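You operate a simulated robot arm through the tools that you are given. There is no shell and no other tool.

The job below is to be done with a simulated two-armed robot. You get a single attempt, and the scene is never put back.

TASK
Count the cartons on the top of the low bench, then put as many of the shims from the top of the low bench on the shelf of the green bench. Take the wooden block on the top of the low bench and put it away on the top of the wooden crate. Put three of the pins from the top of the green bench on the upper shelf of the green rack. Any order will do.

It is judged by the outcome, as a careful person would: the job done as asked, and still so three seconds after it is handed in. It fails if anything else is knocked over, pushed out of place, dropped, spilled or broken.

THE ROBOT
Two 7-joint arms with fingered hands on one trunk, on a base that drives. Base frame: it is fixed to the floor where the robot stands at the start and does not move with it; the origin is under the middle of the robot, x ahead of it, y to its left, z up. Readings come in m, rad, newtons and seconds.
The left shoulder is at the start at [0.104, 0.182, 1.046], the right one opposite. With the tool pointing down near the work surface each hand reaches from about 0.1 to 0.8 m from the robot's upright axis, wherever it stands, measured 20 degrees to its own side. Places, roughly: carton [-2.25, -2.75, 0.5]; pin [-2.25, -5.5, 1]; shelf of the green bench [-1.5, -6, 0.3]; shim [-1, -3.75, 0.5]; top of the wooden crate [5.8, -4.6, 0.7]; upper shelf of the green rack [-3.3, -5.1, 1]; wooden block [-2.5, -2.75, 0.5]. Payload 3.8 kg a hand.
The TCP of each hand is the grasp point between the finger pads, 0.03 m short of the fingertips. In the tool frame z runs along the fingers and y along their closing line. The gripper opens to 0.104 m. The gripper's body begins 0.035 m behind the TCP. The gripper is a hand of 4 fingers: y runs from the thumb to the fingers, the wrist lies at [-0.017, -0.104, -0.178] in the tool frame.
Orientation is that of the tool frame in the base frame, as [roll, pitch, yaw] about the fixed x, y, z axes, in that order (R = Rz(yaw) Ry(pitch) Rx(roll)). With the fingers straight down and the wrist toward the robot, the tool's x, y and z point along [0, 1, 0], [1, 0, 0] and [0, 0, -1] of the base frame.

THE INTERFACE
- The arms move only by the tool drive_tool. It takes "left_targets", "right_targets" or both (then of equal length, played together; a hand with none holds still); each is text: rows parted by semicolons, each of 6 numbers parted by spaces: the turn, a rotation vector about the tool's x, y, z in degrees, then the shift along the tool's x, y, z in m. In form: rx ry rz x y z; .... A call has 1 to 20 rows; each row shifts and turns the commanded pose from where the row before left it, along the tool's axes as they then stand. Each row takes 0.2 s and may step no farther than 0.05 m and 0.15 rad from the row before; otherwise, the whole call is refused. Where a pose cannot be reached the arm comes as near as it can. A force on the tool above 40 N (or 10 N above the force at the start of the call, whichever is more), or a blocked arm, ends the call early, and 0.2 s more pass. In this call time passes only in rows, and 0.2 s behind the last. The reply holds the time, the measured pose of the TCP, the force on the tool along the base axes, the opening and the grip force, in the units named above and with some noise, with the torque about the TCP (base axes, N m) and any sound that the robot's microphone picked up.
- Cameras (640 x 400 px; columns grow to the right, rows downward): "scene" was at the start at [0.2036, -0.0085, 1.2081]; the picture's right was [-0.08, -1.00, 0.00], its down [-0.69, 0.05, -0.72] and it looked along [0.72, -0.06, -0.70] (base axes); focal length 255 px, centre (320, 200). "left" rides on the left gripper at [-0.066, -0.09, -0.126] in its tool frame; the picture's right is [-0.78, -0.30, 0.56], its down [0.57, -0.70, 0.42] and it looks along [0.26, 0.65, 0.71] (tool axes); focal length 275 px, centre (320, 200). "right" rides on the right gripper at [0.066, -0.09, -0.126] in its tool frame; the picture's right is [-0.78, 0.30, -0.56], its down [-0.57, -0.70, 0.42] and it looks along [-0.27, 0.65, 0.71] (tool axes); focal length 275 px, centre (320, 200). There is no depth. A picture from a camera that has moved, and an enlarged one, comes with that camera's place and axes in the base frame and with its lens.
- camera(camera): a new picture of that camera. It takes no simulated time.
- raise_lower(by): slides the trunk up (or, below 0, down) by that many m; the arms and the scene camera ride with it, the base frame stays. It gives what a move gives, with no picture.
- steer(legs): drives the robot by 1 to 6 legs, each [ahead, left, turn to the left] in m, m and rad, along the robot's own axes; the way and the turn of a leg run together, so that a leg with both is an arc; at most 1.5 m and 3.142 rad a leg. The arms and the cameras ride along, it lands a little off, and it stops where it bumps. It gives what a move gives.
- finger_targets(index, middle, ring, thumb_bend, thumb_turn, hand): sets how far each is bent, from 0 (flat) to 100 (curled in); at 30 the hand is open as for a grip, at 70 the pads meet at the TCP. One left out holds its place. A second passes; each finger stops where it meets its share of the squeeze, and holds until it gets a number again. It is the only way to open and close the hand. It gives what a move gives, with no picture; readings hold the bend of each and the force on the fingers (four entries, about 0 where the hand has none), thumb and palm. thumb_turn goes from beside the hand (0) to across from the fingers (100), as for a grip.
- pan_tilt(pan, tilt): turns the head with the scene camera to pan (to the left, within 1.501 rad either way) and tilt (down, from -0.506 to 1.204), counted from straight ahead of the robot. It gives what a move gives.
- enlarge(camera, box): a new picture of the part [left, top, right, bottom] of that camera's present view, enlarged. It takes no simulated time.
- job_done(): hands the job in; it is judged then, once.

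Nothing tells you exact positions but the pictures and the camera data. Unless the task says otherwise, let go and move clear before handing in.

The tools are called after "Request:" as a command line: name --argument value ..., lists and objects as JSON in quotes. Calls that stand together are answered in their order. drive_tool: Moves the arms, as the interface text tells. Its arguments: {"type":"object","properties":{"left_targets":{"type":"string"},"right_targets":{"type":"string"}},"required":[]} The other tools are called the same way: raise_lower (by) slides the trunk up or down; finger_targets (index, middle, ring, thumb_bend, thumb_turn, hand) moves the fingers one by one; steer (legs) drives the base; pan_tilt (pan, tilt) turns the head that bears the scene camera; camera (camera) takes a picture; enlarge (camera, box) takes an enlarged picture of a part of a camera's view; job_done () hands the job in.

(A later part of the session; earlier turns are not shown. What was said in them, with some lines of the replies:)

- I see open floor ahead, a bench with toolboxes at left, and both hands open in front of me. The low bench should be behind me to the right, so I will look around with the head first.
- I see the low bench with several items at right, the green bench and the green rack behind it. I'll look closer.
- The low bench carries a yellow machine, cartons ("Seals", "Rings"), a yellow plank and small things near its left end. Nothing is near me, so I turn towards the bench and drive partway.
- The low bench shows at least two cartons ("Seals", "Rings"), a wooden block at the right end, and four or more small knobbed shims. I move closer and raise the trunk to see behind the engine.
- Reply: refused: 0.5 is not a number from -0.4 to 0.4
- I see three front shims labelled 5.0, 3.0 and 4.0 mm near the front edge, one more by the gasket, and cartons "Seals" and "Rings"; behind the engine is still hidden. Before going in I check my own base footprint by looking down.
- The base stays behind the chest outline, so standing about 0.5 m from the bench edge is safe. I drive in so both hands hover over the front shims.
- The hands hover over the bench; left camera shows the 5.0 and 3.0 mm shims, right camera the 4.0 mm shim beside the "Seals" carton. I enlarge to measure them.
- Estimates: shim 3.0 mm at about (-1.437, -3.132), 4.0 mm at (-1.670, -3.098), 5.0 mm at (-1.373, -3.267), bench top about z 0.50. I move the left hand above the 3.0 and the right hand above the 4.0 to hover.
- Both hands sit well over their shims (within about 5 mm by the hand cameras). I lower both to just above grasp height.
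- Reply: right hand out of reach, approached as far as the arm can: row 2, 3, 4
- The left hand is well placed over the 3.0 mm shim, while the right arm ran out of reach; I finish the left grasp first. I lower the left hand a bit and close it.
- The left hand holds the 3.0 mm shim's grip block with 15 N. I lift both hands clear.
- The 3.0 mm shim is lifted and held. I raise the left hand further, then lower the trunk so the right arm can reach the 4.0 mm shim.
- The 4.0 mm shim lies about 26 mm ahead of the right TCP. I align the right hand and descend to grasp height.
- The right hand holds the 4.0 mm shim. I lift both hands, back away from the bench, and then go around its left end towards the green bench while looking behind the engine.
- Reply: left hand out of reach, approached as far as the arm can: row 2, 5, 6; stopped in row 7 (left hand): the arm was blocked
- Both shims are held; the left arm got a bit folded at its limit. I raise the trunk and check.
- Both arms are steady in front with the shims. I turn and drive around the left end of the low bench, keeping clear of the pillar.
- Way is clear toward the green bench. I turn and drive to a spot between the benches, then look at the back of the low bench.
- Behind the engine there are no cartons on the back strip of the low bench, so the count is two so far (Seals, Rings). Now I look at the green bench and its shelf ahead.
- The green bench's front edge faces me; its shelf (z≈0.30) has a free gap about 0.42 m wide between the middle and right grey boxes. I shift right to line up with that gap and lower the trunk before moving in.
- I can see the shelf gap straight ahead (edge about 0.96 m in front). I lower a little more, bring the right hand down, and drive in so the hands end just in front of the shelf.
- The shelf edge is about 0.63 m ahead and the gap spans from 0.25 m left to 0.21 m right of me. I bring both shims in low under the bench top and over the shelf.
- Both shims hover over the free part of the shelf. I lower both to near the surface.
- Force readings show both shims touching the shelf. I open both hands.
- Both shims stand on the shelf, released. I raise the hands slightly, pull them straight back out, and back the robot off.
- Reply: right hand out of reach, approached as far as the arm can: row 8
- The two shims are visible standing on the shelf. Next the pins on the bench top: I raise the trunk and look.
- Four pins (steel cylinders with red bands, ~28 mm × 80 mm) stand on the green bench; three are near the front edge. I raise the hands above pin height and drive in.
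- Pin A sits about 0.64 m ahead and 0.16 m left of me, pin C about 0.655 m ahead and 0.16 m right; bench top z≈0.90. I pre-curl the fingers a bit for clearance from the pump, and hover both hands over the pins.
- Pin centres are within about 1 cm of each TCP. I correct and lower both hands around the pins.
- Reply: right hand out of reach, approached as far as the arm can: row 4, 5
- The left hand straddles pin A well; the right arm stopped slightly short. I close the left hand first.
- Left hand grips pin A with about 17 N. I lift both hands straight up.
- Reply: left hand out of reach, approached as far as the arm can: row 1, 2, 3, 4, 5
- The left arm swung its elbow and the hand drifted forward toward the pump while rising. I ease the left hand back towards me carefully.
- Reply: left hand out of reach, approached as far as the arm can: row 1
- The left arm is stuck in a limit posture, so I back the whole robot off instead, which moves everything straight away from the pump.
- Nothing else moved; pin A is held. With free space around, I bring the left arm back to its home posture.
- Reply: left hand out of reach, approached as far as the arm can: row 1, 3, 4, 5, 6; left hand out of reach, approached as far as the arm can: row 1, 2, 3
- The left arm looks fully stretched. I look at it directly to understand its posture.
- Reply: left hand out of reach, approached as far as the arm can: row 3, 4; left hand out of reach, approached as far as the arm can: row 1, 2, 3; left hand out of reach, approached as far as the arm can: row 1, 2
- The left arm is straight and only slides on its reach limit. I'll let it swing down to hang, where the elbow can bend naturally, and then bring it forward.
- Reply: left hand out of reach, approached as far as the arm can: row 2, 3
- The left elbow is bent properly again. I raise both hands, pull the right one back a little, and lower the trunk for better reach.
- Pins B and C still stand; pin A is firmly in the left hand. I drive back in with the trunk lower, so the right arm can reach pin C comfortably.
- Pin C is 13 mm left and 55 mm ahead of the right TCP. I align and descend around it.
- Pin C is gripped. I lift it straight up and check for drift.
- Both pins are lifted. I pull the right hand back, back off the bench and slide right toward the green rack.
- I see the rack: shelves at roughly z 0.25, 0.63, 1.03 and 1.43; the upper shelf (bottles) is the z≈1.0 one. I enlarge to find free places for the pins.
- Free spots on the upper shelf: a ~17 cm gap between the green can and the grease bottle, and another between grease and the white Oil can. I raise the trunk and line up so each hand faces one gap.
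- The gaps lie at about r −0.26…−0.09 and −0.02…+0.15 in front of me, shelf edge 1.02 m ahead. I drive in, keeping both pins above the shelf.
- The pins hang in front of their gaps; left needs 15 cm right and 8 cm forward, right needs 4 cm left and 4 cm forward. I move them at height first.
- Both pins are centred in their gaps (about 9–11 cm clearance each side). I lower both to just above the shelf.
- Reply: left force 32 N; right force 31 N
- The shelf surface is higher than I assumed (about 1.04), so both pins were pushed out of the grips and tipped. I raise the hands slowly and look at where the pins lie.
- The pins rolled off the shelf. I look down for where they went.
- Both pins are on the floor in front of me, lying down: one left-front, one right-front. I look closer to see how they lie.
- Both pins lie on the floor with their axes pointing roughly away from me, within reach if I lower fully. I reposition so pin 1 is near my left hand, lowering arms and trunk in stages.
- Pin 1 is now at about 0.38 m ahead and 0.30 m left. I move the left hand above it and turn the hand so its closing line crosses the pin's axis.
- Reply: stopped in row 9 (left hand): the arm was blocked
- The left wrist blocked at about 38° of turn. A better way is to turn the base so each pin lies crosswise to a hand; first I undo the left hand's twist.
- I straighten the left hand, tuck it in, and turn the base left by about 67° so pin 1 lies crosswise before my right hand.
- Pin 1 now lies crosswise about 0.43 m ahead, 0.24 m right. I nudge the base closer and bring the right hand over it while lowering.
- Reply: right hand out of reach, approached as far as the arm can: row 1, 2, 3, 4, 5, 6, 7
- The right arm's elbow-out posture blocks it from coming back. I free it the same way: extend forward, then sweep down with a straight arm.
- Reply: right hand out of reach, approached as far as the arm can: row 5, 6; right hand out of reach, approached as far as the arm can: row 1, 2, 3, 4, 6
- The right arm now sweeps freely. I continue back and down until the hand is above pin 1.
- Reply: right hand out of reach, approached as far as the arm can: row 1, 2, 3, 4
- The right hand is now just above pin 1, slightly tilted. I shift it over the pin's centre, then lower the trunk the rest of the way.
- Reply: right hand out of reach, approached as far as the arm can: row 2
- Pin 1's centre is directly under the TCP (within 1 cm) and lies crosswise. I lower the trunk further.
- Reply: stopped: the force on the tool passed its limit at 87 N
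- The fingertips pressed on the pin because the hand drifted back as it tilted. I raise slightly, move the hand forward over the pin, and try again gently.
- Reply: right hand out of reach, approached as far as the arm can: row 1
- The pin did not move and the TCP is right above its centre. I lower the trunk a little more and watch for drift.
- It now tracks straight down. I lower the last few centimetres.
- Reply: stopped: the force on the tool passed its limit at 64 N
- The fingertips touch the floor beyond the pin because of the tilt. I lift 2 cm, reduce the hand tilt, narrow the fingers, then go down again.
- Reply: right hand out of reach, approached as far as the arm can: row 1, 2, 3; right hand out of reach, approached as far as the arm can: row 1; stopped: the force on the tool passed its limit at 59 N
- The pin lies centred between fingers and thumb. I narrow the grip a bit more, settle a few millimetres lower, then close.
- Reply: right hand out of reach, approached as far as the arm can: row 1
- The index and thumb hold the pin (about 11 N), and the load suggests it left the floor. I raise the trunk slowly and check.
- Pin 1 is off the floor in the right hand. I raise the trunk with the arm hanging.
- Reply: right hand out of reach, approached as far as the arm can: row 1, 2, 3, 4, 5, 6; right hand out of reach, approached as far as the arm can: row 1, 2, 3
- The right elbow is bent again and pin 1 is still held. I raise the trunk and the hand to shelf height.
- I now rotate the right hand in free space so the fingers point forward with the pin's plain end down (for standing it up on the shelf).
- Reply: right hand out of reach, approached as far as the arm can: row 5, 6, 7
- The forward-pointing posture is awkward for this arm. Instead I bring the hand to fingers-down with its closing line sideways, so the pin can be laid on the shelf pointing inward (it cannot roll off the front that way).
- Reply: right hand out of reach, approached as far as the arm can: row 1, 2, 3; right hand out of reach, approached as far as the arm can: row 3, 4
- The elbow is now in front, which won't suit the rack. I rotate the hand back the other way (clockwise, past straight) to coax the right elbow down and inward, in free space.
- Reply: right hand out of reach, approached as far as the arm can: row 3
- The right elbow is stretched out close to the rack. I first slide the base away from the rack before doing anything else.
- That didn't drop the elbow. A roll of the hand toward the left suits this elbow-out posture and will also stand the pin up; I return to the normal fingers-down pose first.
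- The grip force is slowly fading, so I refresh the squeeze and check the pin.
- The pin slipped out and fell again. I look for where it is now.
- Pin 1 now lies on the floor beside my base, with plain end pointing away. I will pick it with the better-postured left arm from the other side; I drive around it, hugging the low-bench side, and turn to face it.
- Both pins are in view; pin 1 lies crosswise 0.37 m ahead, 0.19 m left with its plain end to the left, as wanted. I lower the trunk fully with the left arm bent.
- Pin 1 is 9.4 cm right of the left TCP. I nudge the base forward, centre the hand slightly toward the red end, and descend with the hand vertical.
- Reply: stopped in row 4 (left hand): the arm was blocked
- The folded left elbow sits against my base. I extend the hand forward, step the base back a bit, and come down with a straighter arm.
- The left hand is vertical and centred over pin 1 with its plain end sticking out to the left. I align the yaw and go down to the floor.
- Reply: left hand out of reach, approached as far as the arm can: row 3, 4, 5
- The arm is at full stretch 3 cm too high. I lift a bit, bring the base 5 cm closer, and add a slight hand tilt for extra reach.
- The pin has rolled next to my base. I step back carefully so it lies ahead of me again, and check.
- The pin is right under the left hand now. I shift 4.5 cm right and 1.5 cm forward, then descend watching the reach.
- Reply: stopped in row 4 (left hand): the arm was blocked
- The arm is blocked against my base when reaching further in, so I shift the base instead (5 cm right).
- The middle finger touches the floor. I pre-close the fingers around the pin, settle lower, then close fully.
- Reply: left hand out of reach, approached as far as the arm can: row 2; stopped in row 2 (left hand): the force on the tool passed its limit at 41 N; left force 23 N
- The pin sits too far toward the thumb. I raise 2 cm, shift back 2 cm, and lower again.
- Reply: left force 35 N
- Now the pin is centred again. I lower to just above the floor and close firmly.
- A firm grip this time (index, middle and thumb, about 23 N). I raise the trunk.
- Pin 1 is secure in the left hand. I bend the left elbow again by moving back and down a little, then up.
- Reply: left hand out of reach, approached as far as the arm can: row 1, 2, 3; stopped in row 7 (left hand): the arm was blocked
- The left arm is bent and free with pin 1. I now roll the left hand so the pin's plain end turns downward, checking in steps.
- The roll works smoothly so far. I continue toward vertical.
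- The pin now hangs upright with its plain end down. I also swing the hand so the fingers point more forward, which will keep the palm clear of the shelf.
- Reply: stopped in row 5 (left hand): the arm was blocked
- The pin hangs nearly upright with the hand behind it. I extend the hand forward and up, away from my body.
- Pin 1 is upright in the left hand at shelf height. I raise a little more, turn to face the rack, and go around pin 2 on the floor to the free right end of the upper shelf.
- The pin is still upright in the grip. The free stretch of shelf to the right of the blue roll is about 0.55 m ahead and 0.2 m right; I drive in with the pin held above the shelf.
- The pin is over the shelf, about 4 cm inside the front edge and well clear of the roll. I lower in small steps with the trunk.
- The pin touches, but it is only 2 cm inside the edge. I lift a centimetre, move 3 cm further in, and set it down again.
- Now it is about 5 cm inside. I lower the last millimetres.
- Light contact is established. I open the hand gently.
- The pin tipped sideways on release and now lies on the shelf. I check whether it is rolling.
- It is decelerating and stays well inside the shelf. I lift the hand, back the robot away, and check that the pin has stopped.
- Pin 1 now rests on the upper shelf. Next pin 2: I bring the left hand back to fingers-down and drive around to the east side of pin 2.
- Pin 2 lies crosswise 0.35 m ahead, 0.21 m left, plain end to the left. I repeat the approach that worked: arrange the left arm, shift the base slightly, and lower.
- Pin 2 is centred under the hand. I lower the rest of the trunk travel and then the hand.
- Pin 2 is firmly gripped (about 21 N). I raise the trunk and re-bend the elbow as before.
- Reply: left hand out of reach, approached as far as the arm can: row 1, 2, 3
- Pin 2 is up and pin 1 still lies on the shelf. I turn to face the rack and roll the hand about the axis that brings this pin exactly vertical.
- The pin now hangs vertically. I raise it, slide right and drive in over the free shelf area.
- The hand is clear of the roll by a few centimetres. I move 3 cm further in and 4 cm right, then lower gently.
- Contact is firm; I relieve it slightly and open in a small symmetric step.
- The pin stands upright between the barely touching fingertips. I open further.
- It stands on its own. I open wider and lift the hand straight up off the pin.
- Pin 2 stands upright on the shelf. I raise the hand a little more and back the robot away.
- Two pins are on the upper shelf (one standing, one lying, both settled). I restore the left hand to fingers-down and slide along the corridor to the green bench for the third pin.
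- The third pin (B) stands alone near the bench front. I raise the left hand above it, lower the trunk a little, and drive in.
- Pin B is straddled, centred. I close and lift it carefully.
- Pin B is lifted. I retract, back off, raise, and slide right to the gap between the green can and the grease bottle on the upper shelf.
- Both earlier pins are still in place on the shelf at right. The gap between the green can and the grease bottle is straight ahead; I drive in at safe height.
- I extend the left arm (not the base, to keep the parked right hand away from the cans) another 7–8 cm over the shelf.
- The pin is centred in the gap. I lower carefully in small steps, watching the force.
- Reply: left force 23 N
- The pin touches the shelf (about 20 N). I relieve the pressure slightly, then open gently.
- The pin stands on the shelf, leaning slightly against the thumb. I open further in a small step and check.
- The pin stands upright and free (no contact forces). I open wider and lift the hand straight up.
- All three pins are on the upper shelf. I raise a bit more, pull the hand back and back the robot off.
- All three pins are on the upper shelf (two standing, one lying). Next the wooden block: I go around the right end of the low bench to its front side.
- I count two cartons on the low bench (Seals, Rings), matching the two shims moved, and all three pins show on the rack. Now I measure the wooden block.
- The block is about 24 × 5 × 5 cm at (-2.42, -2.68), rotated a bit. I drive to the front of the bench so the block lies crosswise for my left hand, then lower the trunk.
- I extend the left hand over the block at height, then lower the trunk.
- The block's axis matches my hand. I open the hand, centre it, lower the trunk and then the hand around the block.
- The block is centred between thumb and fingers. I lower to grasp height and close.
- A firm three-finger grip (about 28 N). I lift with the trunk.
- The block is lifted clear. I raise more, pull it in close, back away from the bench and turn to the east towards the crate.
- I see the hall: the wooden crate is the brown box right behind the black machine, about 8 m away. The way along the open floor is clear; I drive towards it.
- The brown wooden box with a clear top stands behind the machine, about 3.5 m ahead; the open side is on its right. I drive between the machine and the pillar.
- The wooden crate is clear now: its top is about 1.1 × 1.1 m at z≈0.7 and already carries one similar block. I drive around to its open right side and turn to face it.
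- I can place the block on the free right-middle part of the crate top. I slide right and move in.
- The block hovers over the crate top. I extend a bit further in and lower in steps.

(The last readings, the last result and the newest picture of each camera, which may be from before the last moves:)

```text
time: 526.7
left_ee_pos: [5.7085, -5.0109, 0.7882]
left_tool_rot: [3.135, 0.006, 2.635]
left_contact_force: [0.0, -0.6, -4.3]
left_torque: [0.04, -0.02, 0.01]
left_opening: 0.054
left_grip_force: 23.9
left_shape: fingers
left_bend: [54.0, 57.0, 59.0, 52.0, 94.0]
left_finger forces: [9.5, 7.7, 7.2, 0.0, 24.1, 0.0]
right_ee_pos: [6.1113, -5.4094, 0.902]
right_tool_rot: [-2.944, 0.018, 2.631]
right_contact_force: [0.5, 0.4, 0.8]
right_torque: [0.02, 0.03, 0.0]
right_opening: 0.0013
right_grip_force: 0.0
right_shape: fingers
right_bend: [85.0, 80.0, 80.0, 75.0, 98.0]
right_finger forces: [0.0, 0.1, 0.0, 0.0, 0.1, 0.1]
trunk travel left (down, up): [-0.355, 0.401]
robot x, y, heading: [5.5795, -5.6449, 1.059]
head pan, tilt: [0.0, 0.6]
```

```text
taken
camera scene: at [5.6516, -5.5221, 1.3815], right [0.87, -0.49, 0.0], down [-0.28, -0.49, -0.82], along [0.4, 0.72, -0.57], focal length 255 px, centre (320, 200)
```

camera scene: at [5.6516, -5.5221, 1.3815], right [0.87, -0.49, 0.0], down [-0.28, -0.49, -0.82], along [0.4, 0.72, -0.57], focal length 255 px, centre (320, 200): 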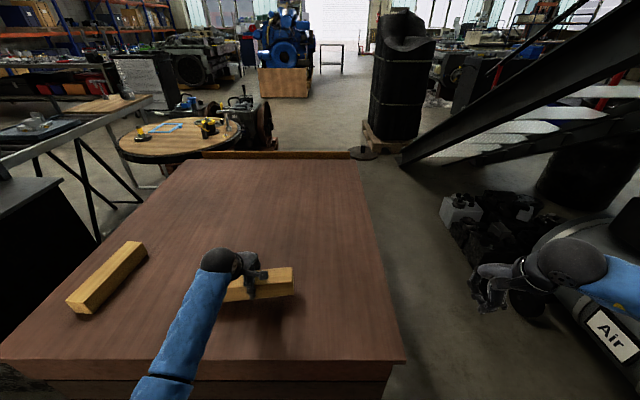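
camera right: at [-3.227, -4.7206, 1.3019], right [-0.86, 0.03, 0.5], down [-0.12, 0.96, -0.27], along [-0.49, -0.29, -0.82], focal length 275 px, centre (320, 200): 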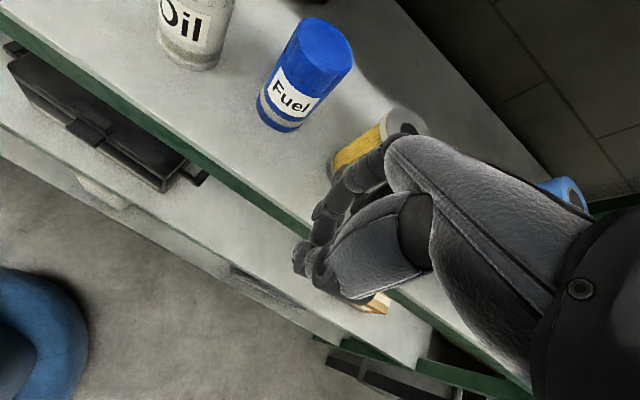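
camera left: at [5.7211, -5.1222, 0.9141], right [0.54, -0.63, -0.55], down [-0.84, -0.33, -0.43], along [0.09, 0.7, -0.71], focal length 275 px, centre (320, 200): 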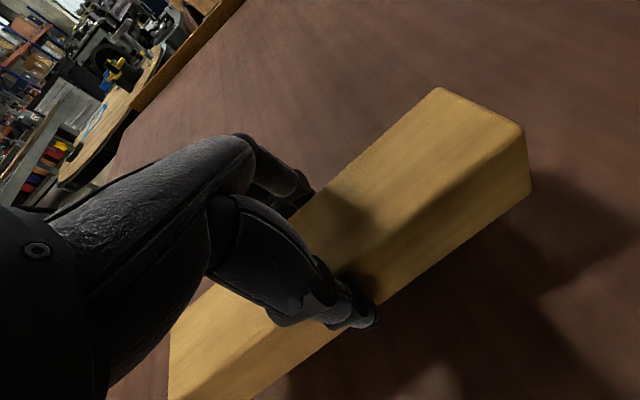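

Request:
raise_lower --by -0.02

Request:
raise_lower --by -0.01

Request:
raise_lower --by -0.006

Request:
enlarge --camera "scene" --box '[180, 200, 340, 330]'

```text
time: 527.4
left_ee_pos: [5.7091, -5.0121, 0.7686]
left_tool_rot: [3.134, 0.007, 2.634]
left_contact_force: [-0.3, -0.9, -4.1]
left_torque: [0.03, 0.01, 0.03]
left_opening: 0.0542
left_grip_force: 24.3
left_shape: fingers
left_bend: [54.0, 57.0, 59.0, 52.0, 94.0]
left_finger forces: [9.5, 7.7, 7.2, 0.0, 24.2, 0.0]
right_ee_pos: [6.1108, -5.4092, 0.8825]
right_tool_rot: [-2.943, 0.021, 2.633]
right_contact_force: [-0.3, 0.1, -0.6]
right_torque: [0.01, -0.03, 0.0]
right_opening: 0.0011
right_grip_force: 0.0
right_shape: fingers
right_bend: [85.0, 80.0, 80.0, 75.0, 98.0]
right_finger forces: [0.1, 0.0, 0.1, 0.0, 0.0, 0.0]
trunk travel left (down, up): [-0.335, 0.421]
robot x, y, heading: [5.5755, -5.6434, 1.058]
head pan, tilt: [0.0, 0.6]
```

```text
time: 528.0
left_ee_pos: [5.7079, -5.0108, 0.7581]
left_tool_rot: [3.137, 0.006, 2.634]
left_contact_force: [-0.4, 0.2, -4.2]
left_torque: [0.01, -0.05, 0.01]
left_opening: 0.0542
left_grip_force: 24.1
left_shape: fingers
left_bend: [54.0, 57.0, 59.0, 52.0, 94.0]
left_finger forces: [9.5, 7.7, 7.2, 0.1, 24.0, 0.0]
right_ee_pos: [6.1115, -5.4105, 0.8718]
right_tool_rot: [-2.945, 0.021, 2.632]
right_contact_force: [0.1, 0.7, 0.4]
right_torque: [0.03, 0.06, -0.02]
right_opening: 0.001
right_grip_force: 0.0
right_shape: fingers
right_bend: [85.0, 80.0, 80.0, 75.0, 98.0]
right_finger forces: [0.1, 0.0, 0.1, 0.1, 0.1, 0.0]
trunk travel left (down, up): [-0.325, 0.431]
robot x, y, heading: [5.5795, -5.6429, 1.059]
head pan, tilt: [0.0, 0.6]
```

```text
time: 528.5
left_ee_pos: [5.7095, -5.012, 0.7526]
left_tool_rot: [3.135, 0.006, 2.635]
left_contact_force: [1.7, 0.6, -3.3]
left_torque: [0.04, 0.02, -0.03]
left_opening: 0.0541
left_grip_force: 25.0
left_shape: fingers
left_bend: [54.0, 57.0, 59.0, 52.0, 94.0]
left_finger forces: [9.6, 8.0, 7.7, 0.0, 24.8, 0.0]
right_ee_pos: [6.1108, -5.4092, 0.8653]
right_tool_rot: [-2.943, 0.022, 2.632]
right_contact_force: [-0.1, 0.7, 0.2]
right_torque: [0.01, 0.03, 0.02]
right_opening: 0.0013
right_grip_force: 0.1
right_shape: fingers
right_bend: [85.0, 80.0, 80.0, 75.0, 98.0]
right_finger forces: [0.0, 0.0, 0.1, 0.1, 0.0, 0.0]
trunk travel left (down, up): [-0.319, 0.437]
robot x, y, heading: [5.584, -5.645, 1.065]
head pan, tilt: [0.0, 0.6]
```

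```text
3.08 times, centred on (260, 265) of scene
camera zoom: at [5.6576, -5.5114, 1.3448], right [0.87, -0.49, 0.0], down [-0.28, -0.49, -0.82], along [0.4, 0.72, -0.57], focal length 784 px, centre (505, 0)
```

zoom: 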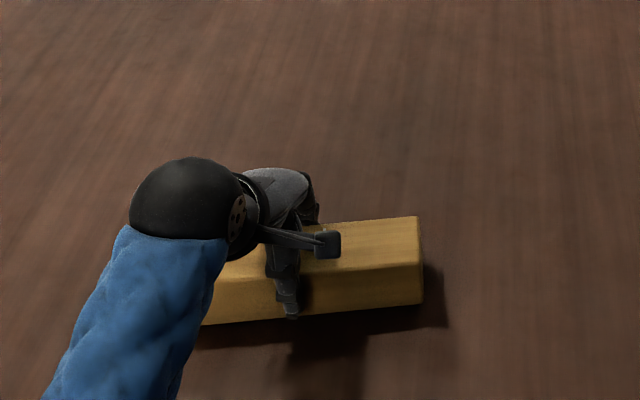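

The block is just touching (load starting to change). I lower a few more millimetres until it bears, then release.

Request:
raise_lower --by -0.003

Request:
raise_lower --by -0.002

```text
time: 529.1
left_ee_pos: [5.708, -5.0117, 0.7514]
left_tool_rot: [3.132, 0.007, 2.633]
left_contact_force: [-1.2, -1.0, 5.2]
left_torque: [0.13, 0.02, 0.01]
left_opening: 0.0541
left_grip_force: 26.3
left_shape: fingers
left_bend: [54.0, 57.0, 59.0, 52.0, 94.0]
left_finger forces: [9.5, 8.2, 7.8, 0.1, 27.4, 0.0]
right_ee_pos: [6.111, -5.4115, 0.8638]
right_tool_rot: [-2.944, 0.02, 2.631]
right_contact_force: [-0.9, 0.3, 1.1]
right_torque: [0.01, -0.01, 0.0]
right_opening: 0.001
right_grip_force: 0.0
right_shape: fingers
right_bend: [85.0, 80.0, 80.0, 75.0, 98.0]
right_finger forces: [0.0, 0.0, 0.0, 0.1, 0.0, 0.1]
trunk travel left (down, up): [-0.316, 0.44]
robot x, y, heading: [5.5795, -5.6438, 1.063]
head pan, tilt: [0.0, 0.6]
```

```text
time: 529.6
left_ee_pos: [5.7093, -5.0114, 0.7509]
left_tool_rot: [3.13, 0.004, 2.635]
left_contact_force: [-2.0, -1.1, 16.8]
left_torque: [0.35, 0.02, -0.02]
left_opening: 0.0542
left_grip_force: 27.4
left_shape: fingers
left_bend: [54.0, 57.0, 59.0, 52.0, 94.0]
left_finger forces: [9.3, 8.6, 8.1, 0.1, 28.9, 0.1]
right_ee_pos: [6.1113, -5.4115, 0.8621]
right_tool_rot: [-2.945, 0.02, 2.631]
right_contact_force: [-0.2, 0.0, -0.2]
right_torque: [-0.03, 0.01, 0.01]
right_opening: 0.001
right_grip_force: 0.0
right_shape: fingers
right_bend: [85.0, 80.0, 80.0, 75.0, 98.0]
right_finger forces: [0.1, 0.1, 0.0, 0.0, 0.0, 0.0]
trunk travel left (down, up): [-0.314, 0.442]
robot x, y, heading: [5.5818, -5.6412, 1.061]
head pan, tilt: [0.0, 0.6]
```

The block rests on the crate top. I open the hand and lift it straight up.

Request:
finger_targets --hand "left" --index 40 --middle 40 --ring 40 --thumb_bend 36

Request:
raise_lower --by 0.15

Request:
camera --camera "left"

Request:
camera --camera "scene"

```text
time: 530.6
left_ee_pos: [5.7084, -5.0117, 0.7479]
left_tool_rot: [3.138, 0.005, 2.633]
left_contact_force: [-0.2, -0.3, -0.8]
left_torque: [-0.01, -0.01, 0.0]
left_opening: 0.084
left_grip_force: 0.1
left_shape: fingers
left_bend: [40.0, 40.0, 40.0, 36.0, 97.0]
left_finger forces: [0.0, 0.0, 0.0, 0.0, 0.0, 0.1]
right_ee_pos: [6.11, -5.4101, 0.8619]
right_tool_rot: [-2.943, 0.02, 2.63]
right_contact_force: [0.0, 0.1, 0.3]
right_torque: [-0.02, 0.01, 0.01]
right_opening: 0.001
right_grip_force: 0.0
right_shape: fingers
right_bend: [85.0, 80.0, 80.0, 75.0, 98.0]
right_finger forces: [0.0, 0.0, 0.0, 0.1, 0.0, 0.0]
trunk travel left (down, up): [-0.314, 0.442]
robot x, y, heading: [5.5758, -5.6445, 1.063]
head pan, tilt: [0.0, 0.6]
```

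```text
time: 532.3
left_ee_pos: [5.7079, -5.0113, 0.8965]
left_tool_rot: [3.136, 0.005, 2.633]
left_contact_force: [2.3, 0.2, 0.6]
left_torque: [-0.02, -0.04, 0.01]
left_opening: 0.084
left_grip_force: 0.0
left_shape: fingers
left_bend: [40.0, 40.0, 40.0, 36.0, 97.0]
left_finger forces: [0.1, 0.0, 0.0, 0.0, 0.0, 0.0]
right_ee_pos: [6.11, -5.411, 1.0107]
right_tool_rot: [-2.944, 0.021, 2.63]
right_contact_force: [0.0, 0.0, -0.3]
right_torque: [-0.01, 0.01, 0.01]
right_opening: 0.0012
right_grip_force: 0.1
right_shape: fingers
right_bend: [85.0, 80.0, 80.0, 75.0, 98.0]
right_finger forces: [0.0, 0.0, 0.0, 0.1, 0.1, 0.1]
trunk travel left (down, up): [-0.464, 0.292]
robot x, y, heading: [5.5795, -5.6464, 1.062]
head pan, tilt: [0.0, 0.6]
```

```text
taken
camera left: at [5.7213, -5.122, 1.0225], right [0.54, -0.63, -0.55], down [-0.84, -0.33, -0.43], along [0.09, 0.7, -0.71], focal length 275 px, centre (320, 200)
```

left: 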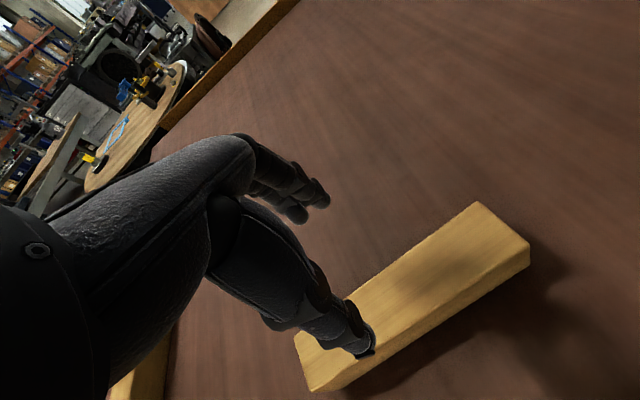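

```text
taken
camera scene: at [5.6391, -5.545, 1.4911], right [0.87, -0.49, 0.0], down [-0.28, -0.49, -0.82], along [0.4, 0.72, -0.57], focal length 255 px, centre (320, 200)
```

scene: 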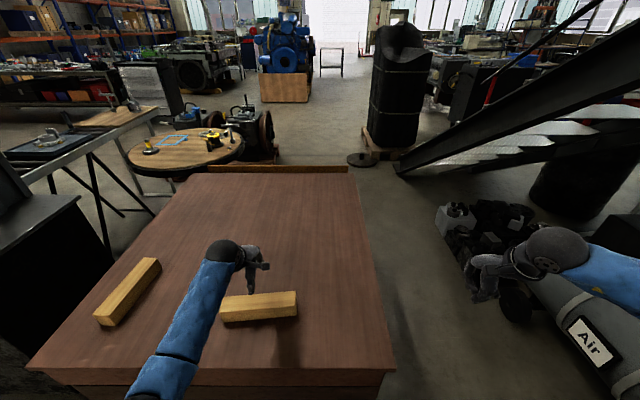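

The block rests on the crate top and my hand is clear. I retract the hand and back the robot away.

Request:
drive_tool --left_targets "0 0 0 0 -0.03 -0.02; 0 0 0 0 -0.04 -0.02; 0 0 0 0 -0.04 0"

Request:
steer --legs '[[-0.5, 0, 0]]'

Request:
camera --camera "scene"

Request:
enlarge --camera "scene" --box '[150, 150, 450, 320]'

```text
time: 533.1
left_ee_pos: [5.6522, -5.1083, 0.9374]
left_tool_rot: [3.134, 0.006, 2.634]
left_contact_force: [0.2, 0.0, -0.1]
left_torque: [0.03, 0.0, -0.01]
left_opening: 0.0844
left_grip_force: 0.0
left_shape: fingers
left_bend: [40.0, 40.0, 40.0, 36.0, 97.0]
left_finger forces: [0.1, 0.0, 0.1, 0.1, 0.0, 0.0]
right_ee_pos: [6.1111, -5.4108, 1.0109]
right_tool_rot: [-2.944, 0.022, 2.63]
right_contact_force: [0.0, 0.8, 0.3]
right_torque: [0.01, 0.01, 0.02]
right_opening: 0.0011
right_grip_force: 0.1
right_shape: fingers
right_bend: [85.0, 80.0, 80.0, 75.0, 98.0]
right_finger forces: [0.1, 0.1, 0.1, 0.0, 0.0, 0.0]
trunk travel left (down, up): [-0.464, 0.292]
robot x, y, heading: [5.5822, -5.6465, 1.063]
head pan, tilt: [0.0, 0.6]
```

```text
time: 536.1
left_ee_pos: [5.4013, -5.5535, 0.9373]
left_tool_rot: [3.133, 0.004, 2.647]
left_contact_force: [-0.4, -0.4, 0.2]
left_torque: [0.0, 0.02, -0.02]
left_opening: 0.0845
left_grip_force: 0.1
left_shape: fingers
left_bend: [40.0, 40.0, 40.0, 36.0, 97.0]
left_finger forces: [0.0, 0.0, 0.1, 0.0, 0.1, 0.0]
right_ee_pos: [5.8622, -5.8509, 1.0109]
right_tool_rot: [-2.942, 0.018, 2.643]
right_contact_force: [-0.2, 0.2, 0.2]
right_torque: [0.02, -0.01, -0.02]
right_opening: 0.0011
right_grip_force: 0.0
right_shape: fingers
right_bend: [85.0, 80.0, 80.0, 75.0, 98.0]
right_finger forces: [0.1, 0.0, 0.1, 0.0, 0.0, 0.0]
trunk travel left (down, up): [-0.464, 0.292]
robot x, y, heading: [5.3312, -6.0917, 1.068]
head pan, tilt: [0.0, 0.6]
```

```text
taken
camera scene: at [5.3918, -5.9917, 1.4913], right [0.88, -0.48, 0.0], down [-0.27, -0.5, -0.83], along [0.39, 0.73, -0.56], focal length 255 px, centre (320, 200)
```

scene: 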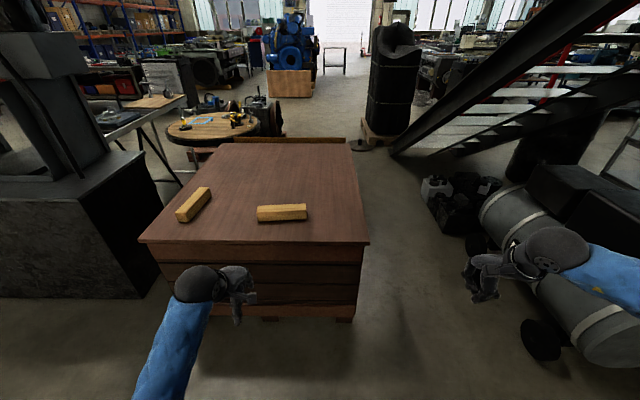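

```text
2.13 times, centred on (300, 235) of scene
camera zoom: at [5.3918, -5.9917, 1.4913], right [0.88, -0.48, 0.0], down [-0.27, -0.5, -0.83], along [0.39, 0.73, -0.56], focal length 544 px, centre (363, 125)
```

zoom: 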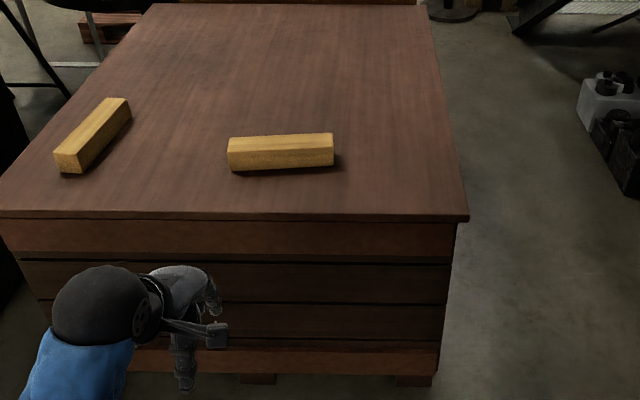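

The job is finished, so I am handing it in now.

- **Shims:** I counted two cartons on the low bench (Seals and Rings), so I put two shims (3.0 mm and 4.0 mm) on the shelf of the green bench.
- **Pins:** Three pins are on the upper shelf of the green rack. Two are standing. One tipped on release and lies about 22 cm in from the front edge; it had stopped moving when I last saw it. Two of the pins fell to the floor along the way (one of them twice), and I picked both up again.
- **Block:** The wooden block rests on top of the wooden crate, next to a similar block that was already there.

Both hands are empty and clear. I saw nothing else moved or knocked over in the last pictures of each place.

Request:
job_done

```text
The job is handed in.
```

The job is handed in, and in the last pictures I took of each place everything was where it was meant to go. I don't have the judge's result.

- **Shims:** I counted two cartons on the low bench (Seals and Rings), so two shims, the 3.0 mm and the 4.0 mm, are on the shelf of the green bench.
- **Pins:** three pins are on the upper shelf of the green rack. Two are standing. The third tipped over when I let go and is lying about 22 cm in from the front edge. It had stopped rolling when I last saw it.
- **Block:** the wooden block is on top of the wooden crate, beside a similar block that was already there.

**Dropped pins:** two of the pins fell to the floor during the job, one of them twice. I misjudged the rack shelf's height on the first try, and later one slipped from my grip. I picked both up, and they are two of the three now on the rack.

Both hands were empty and clear at hand-in, and I saw nothing else moved or knocked over.
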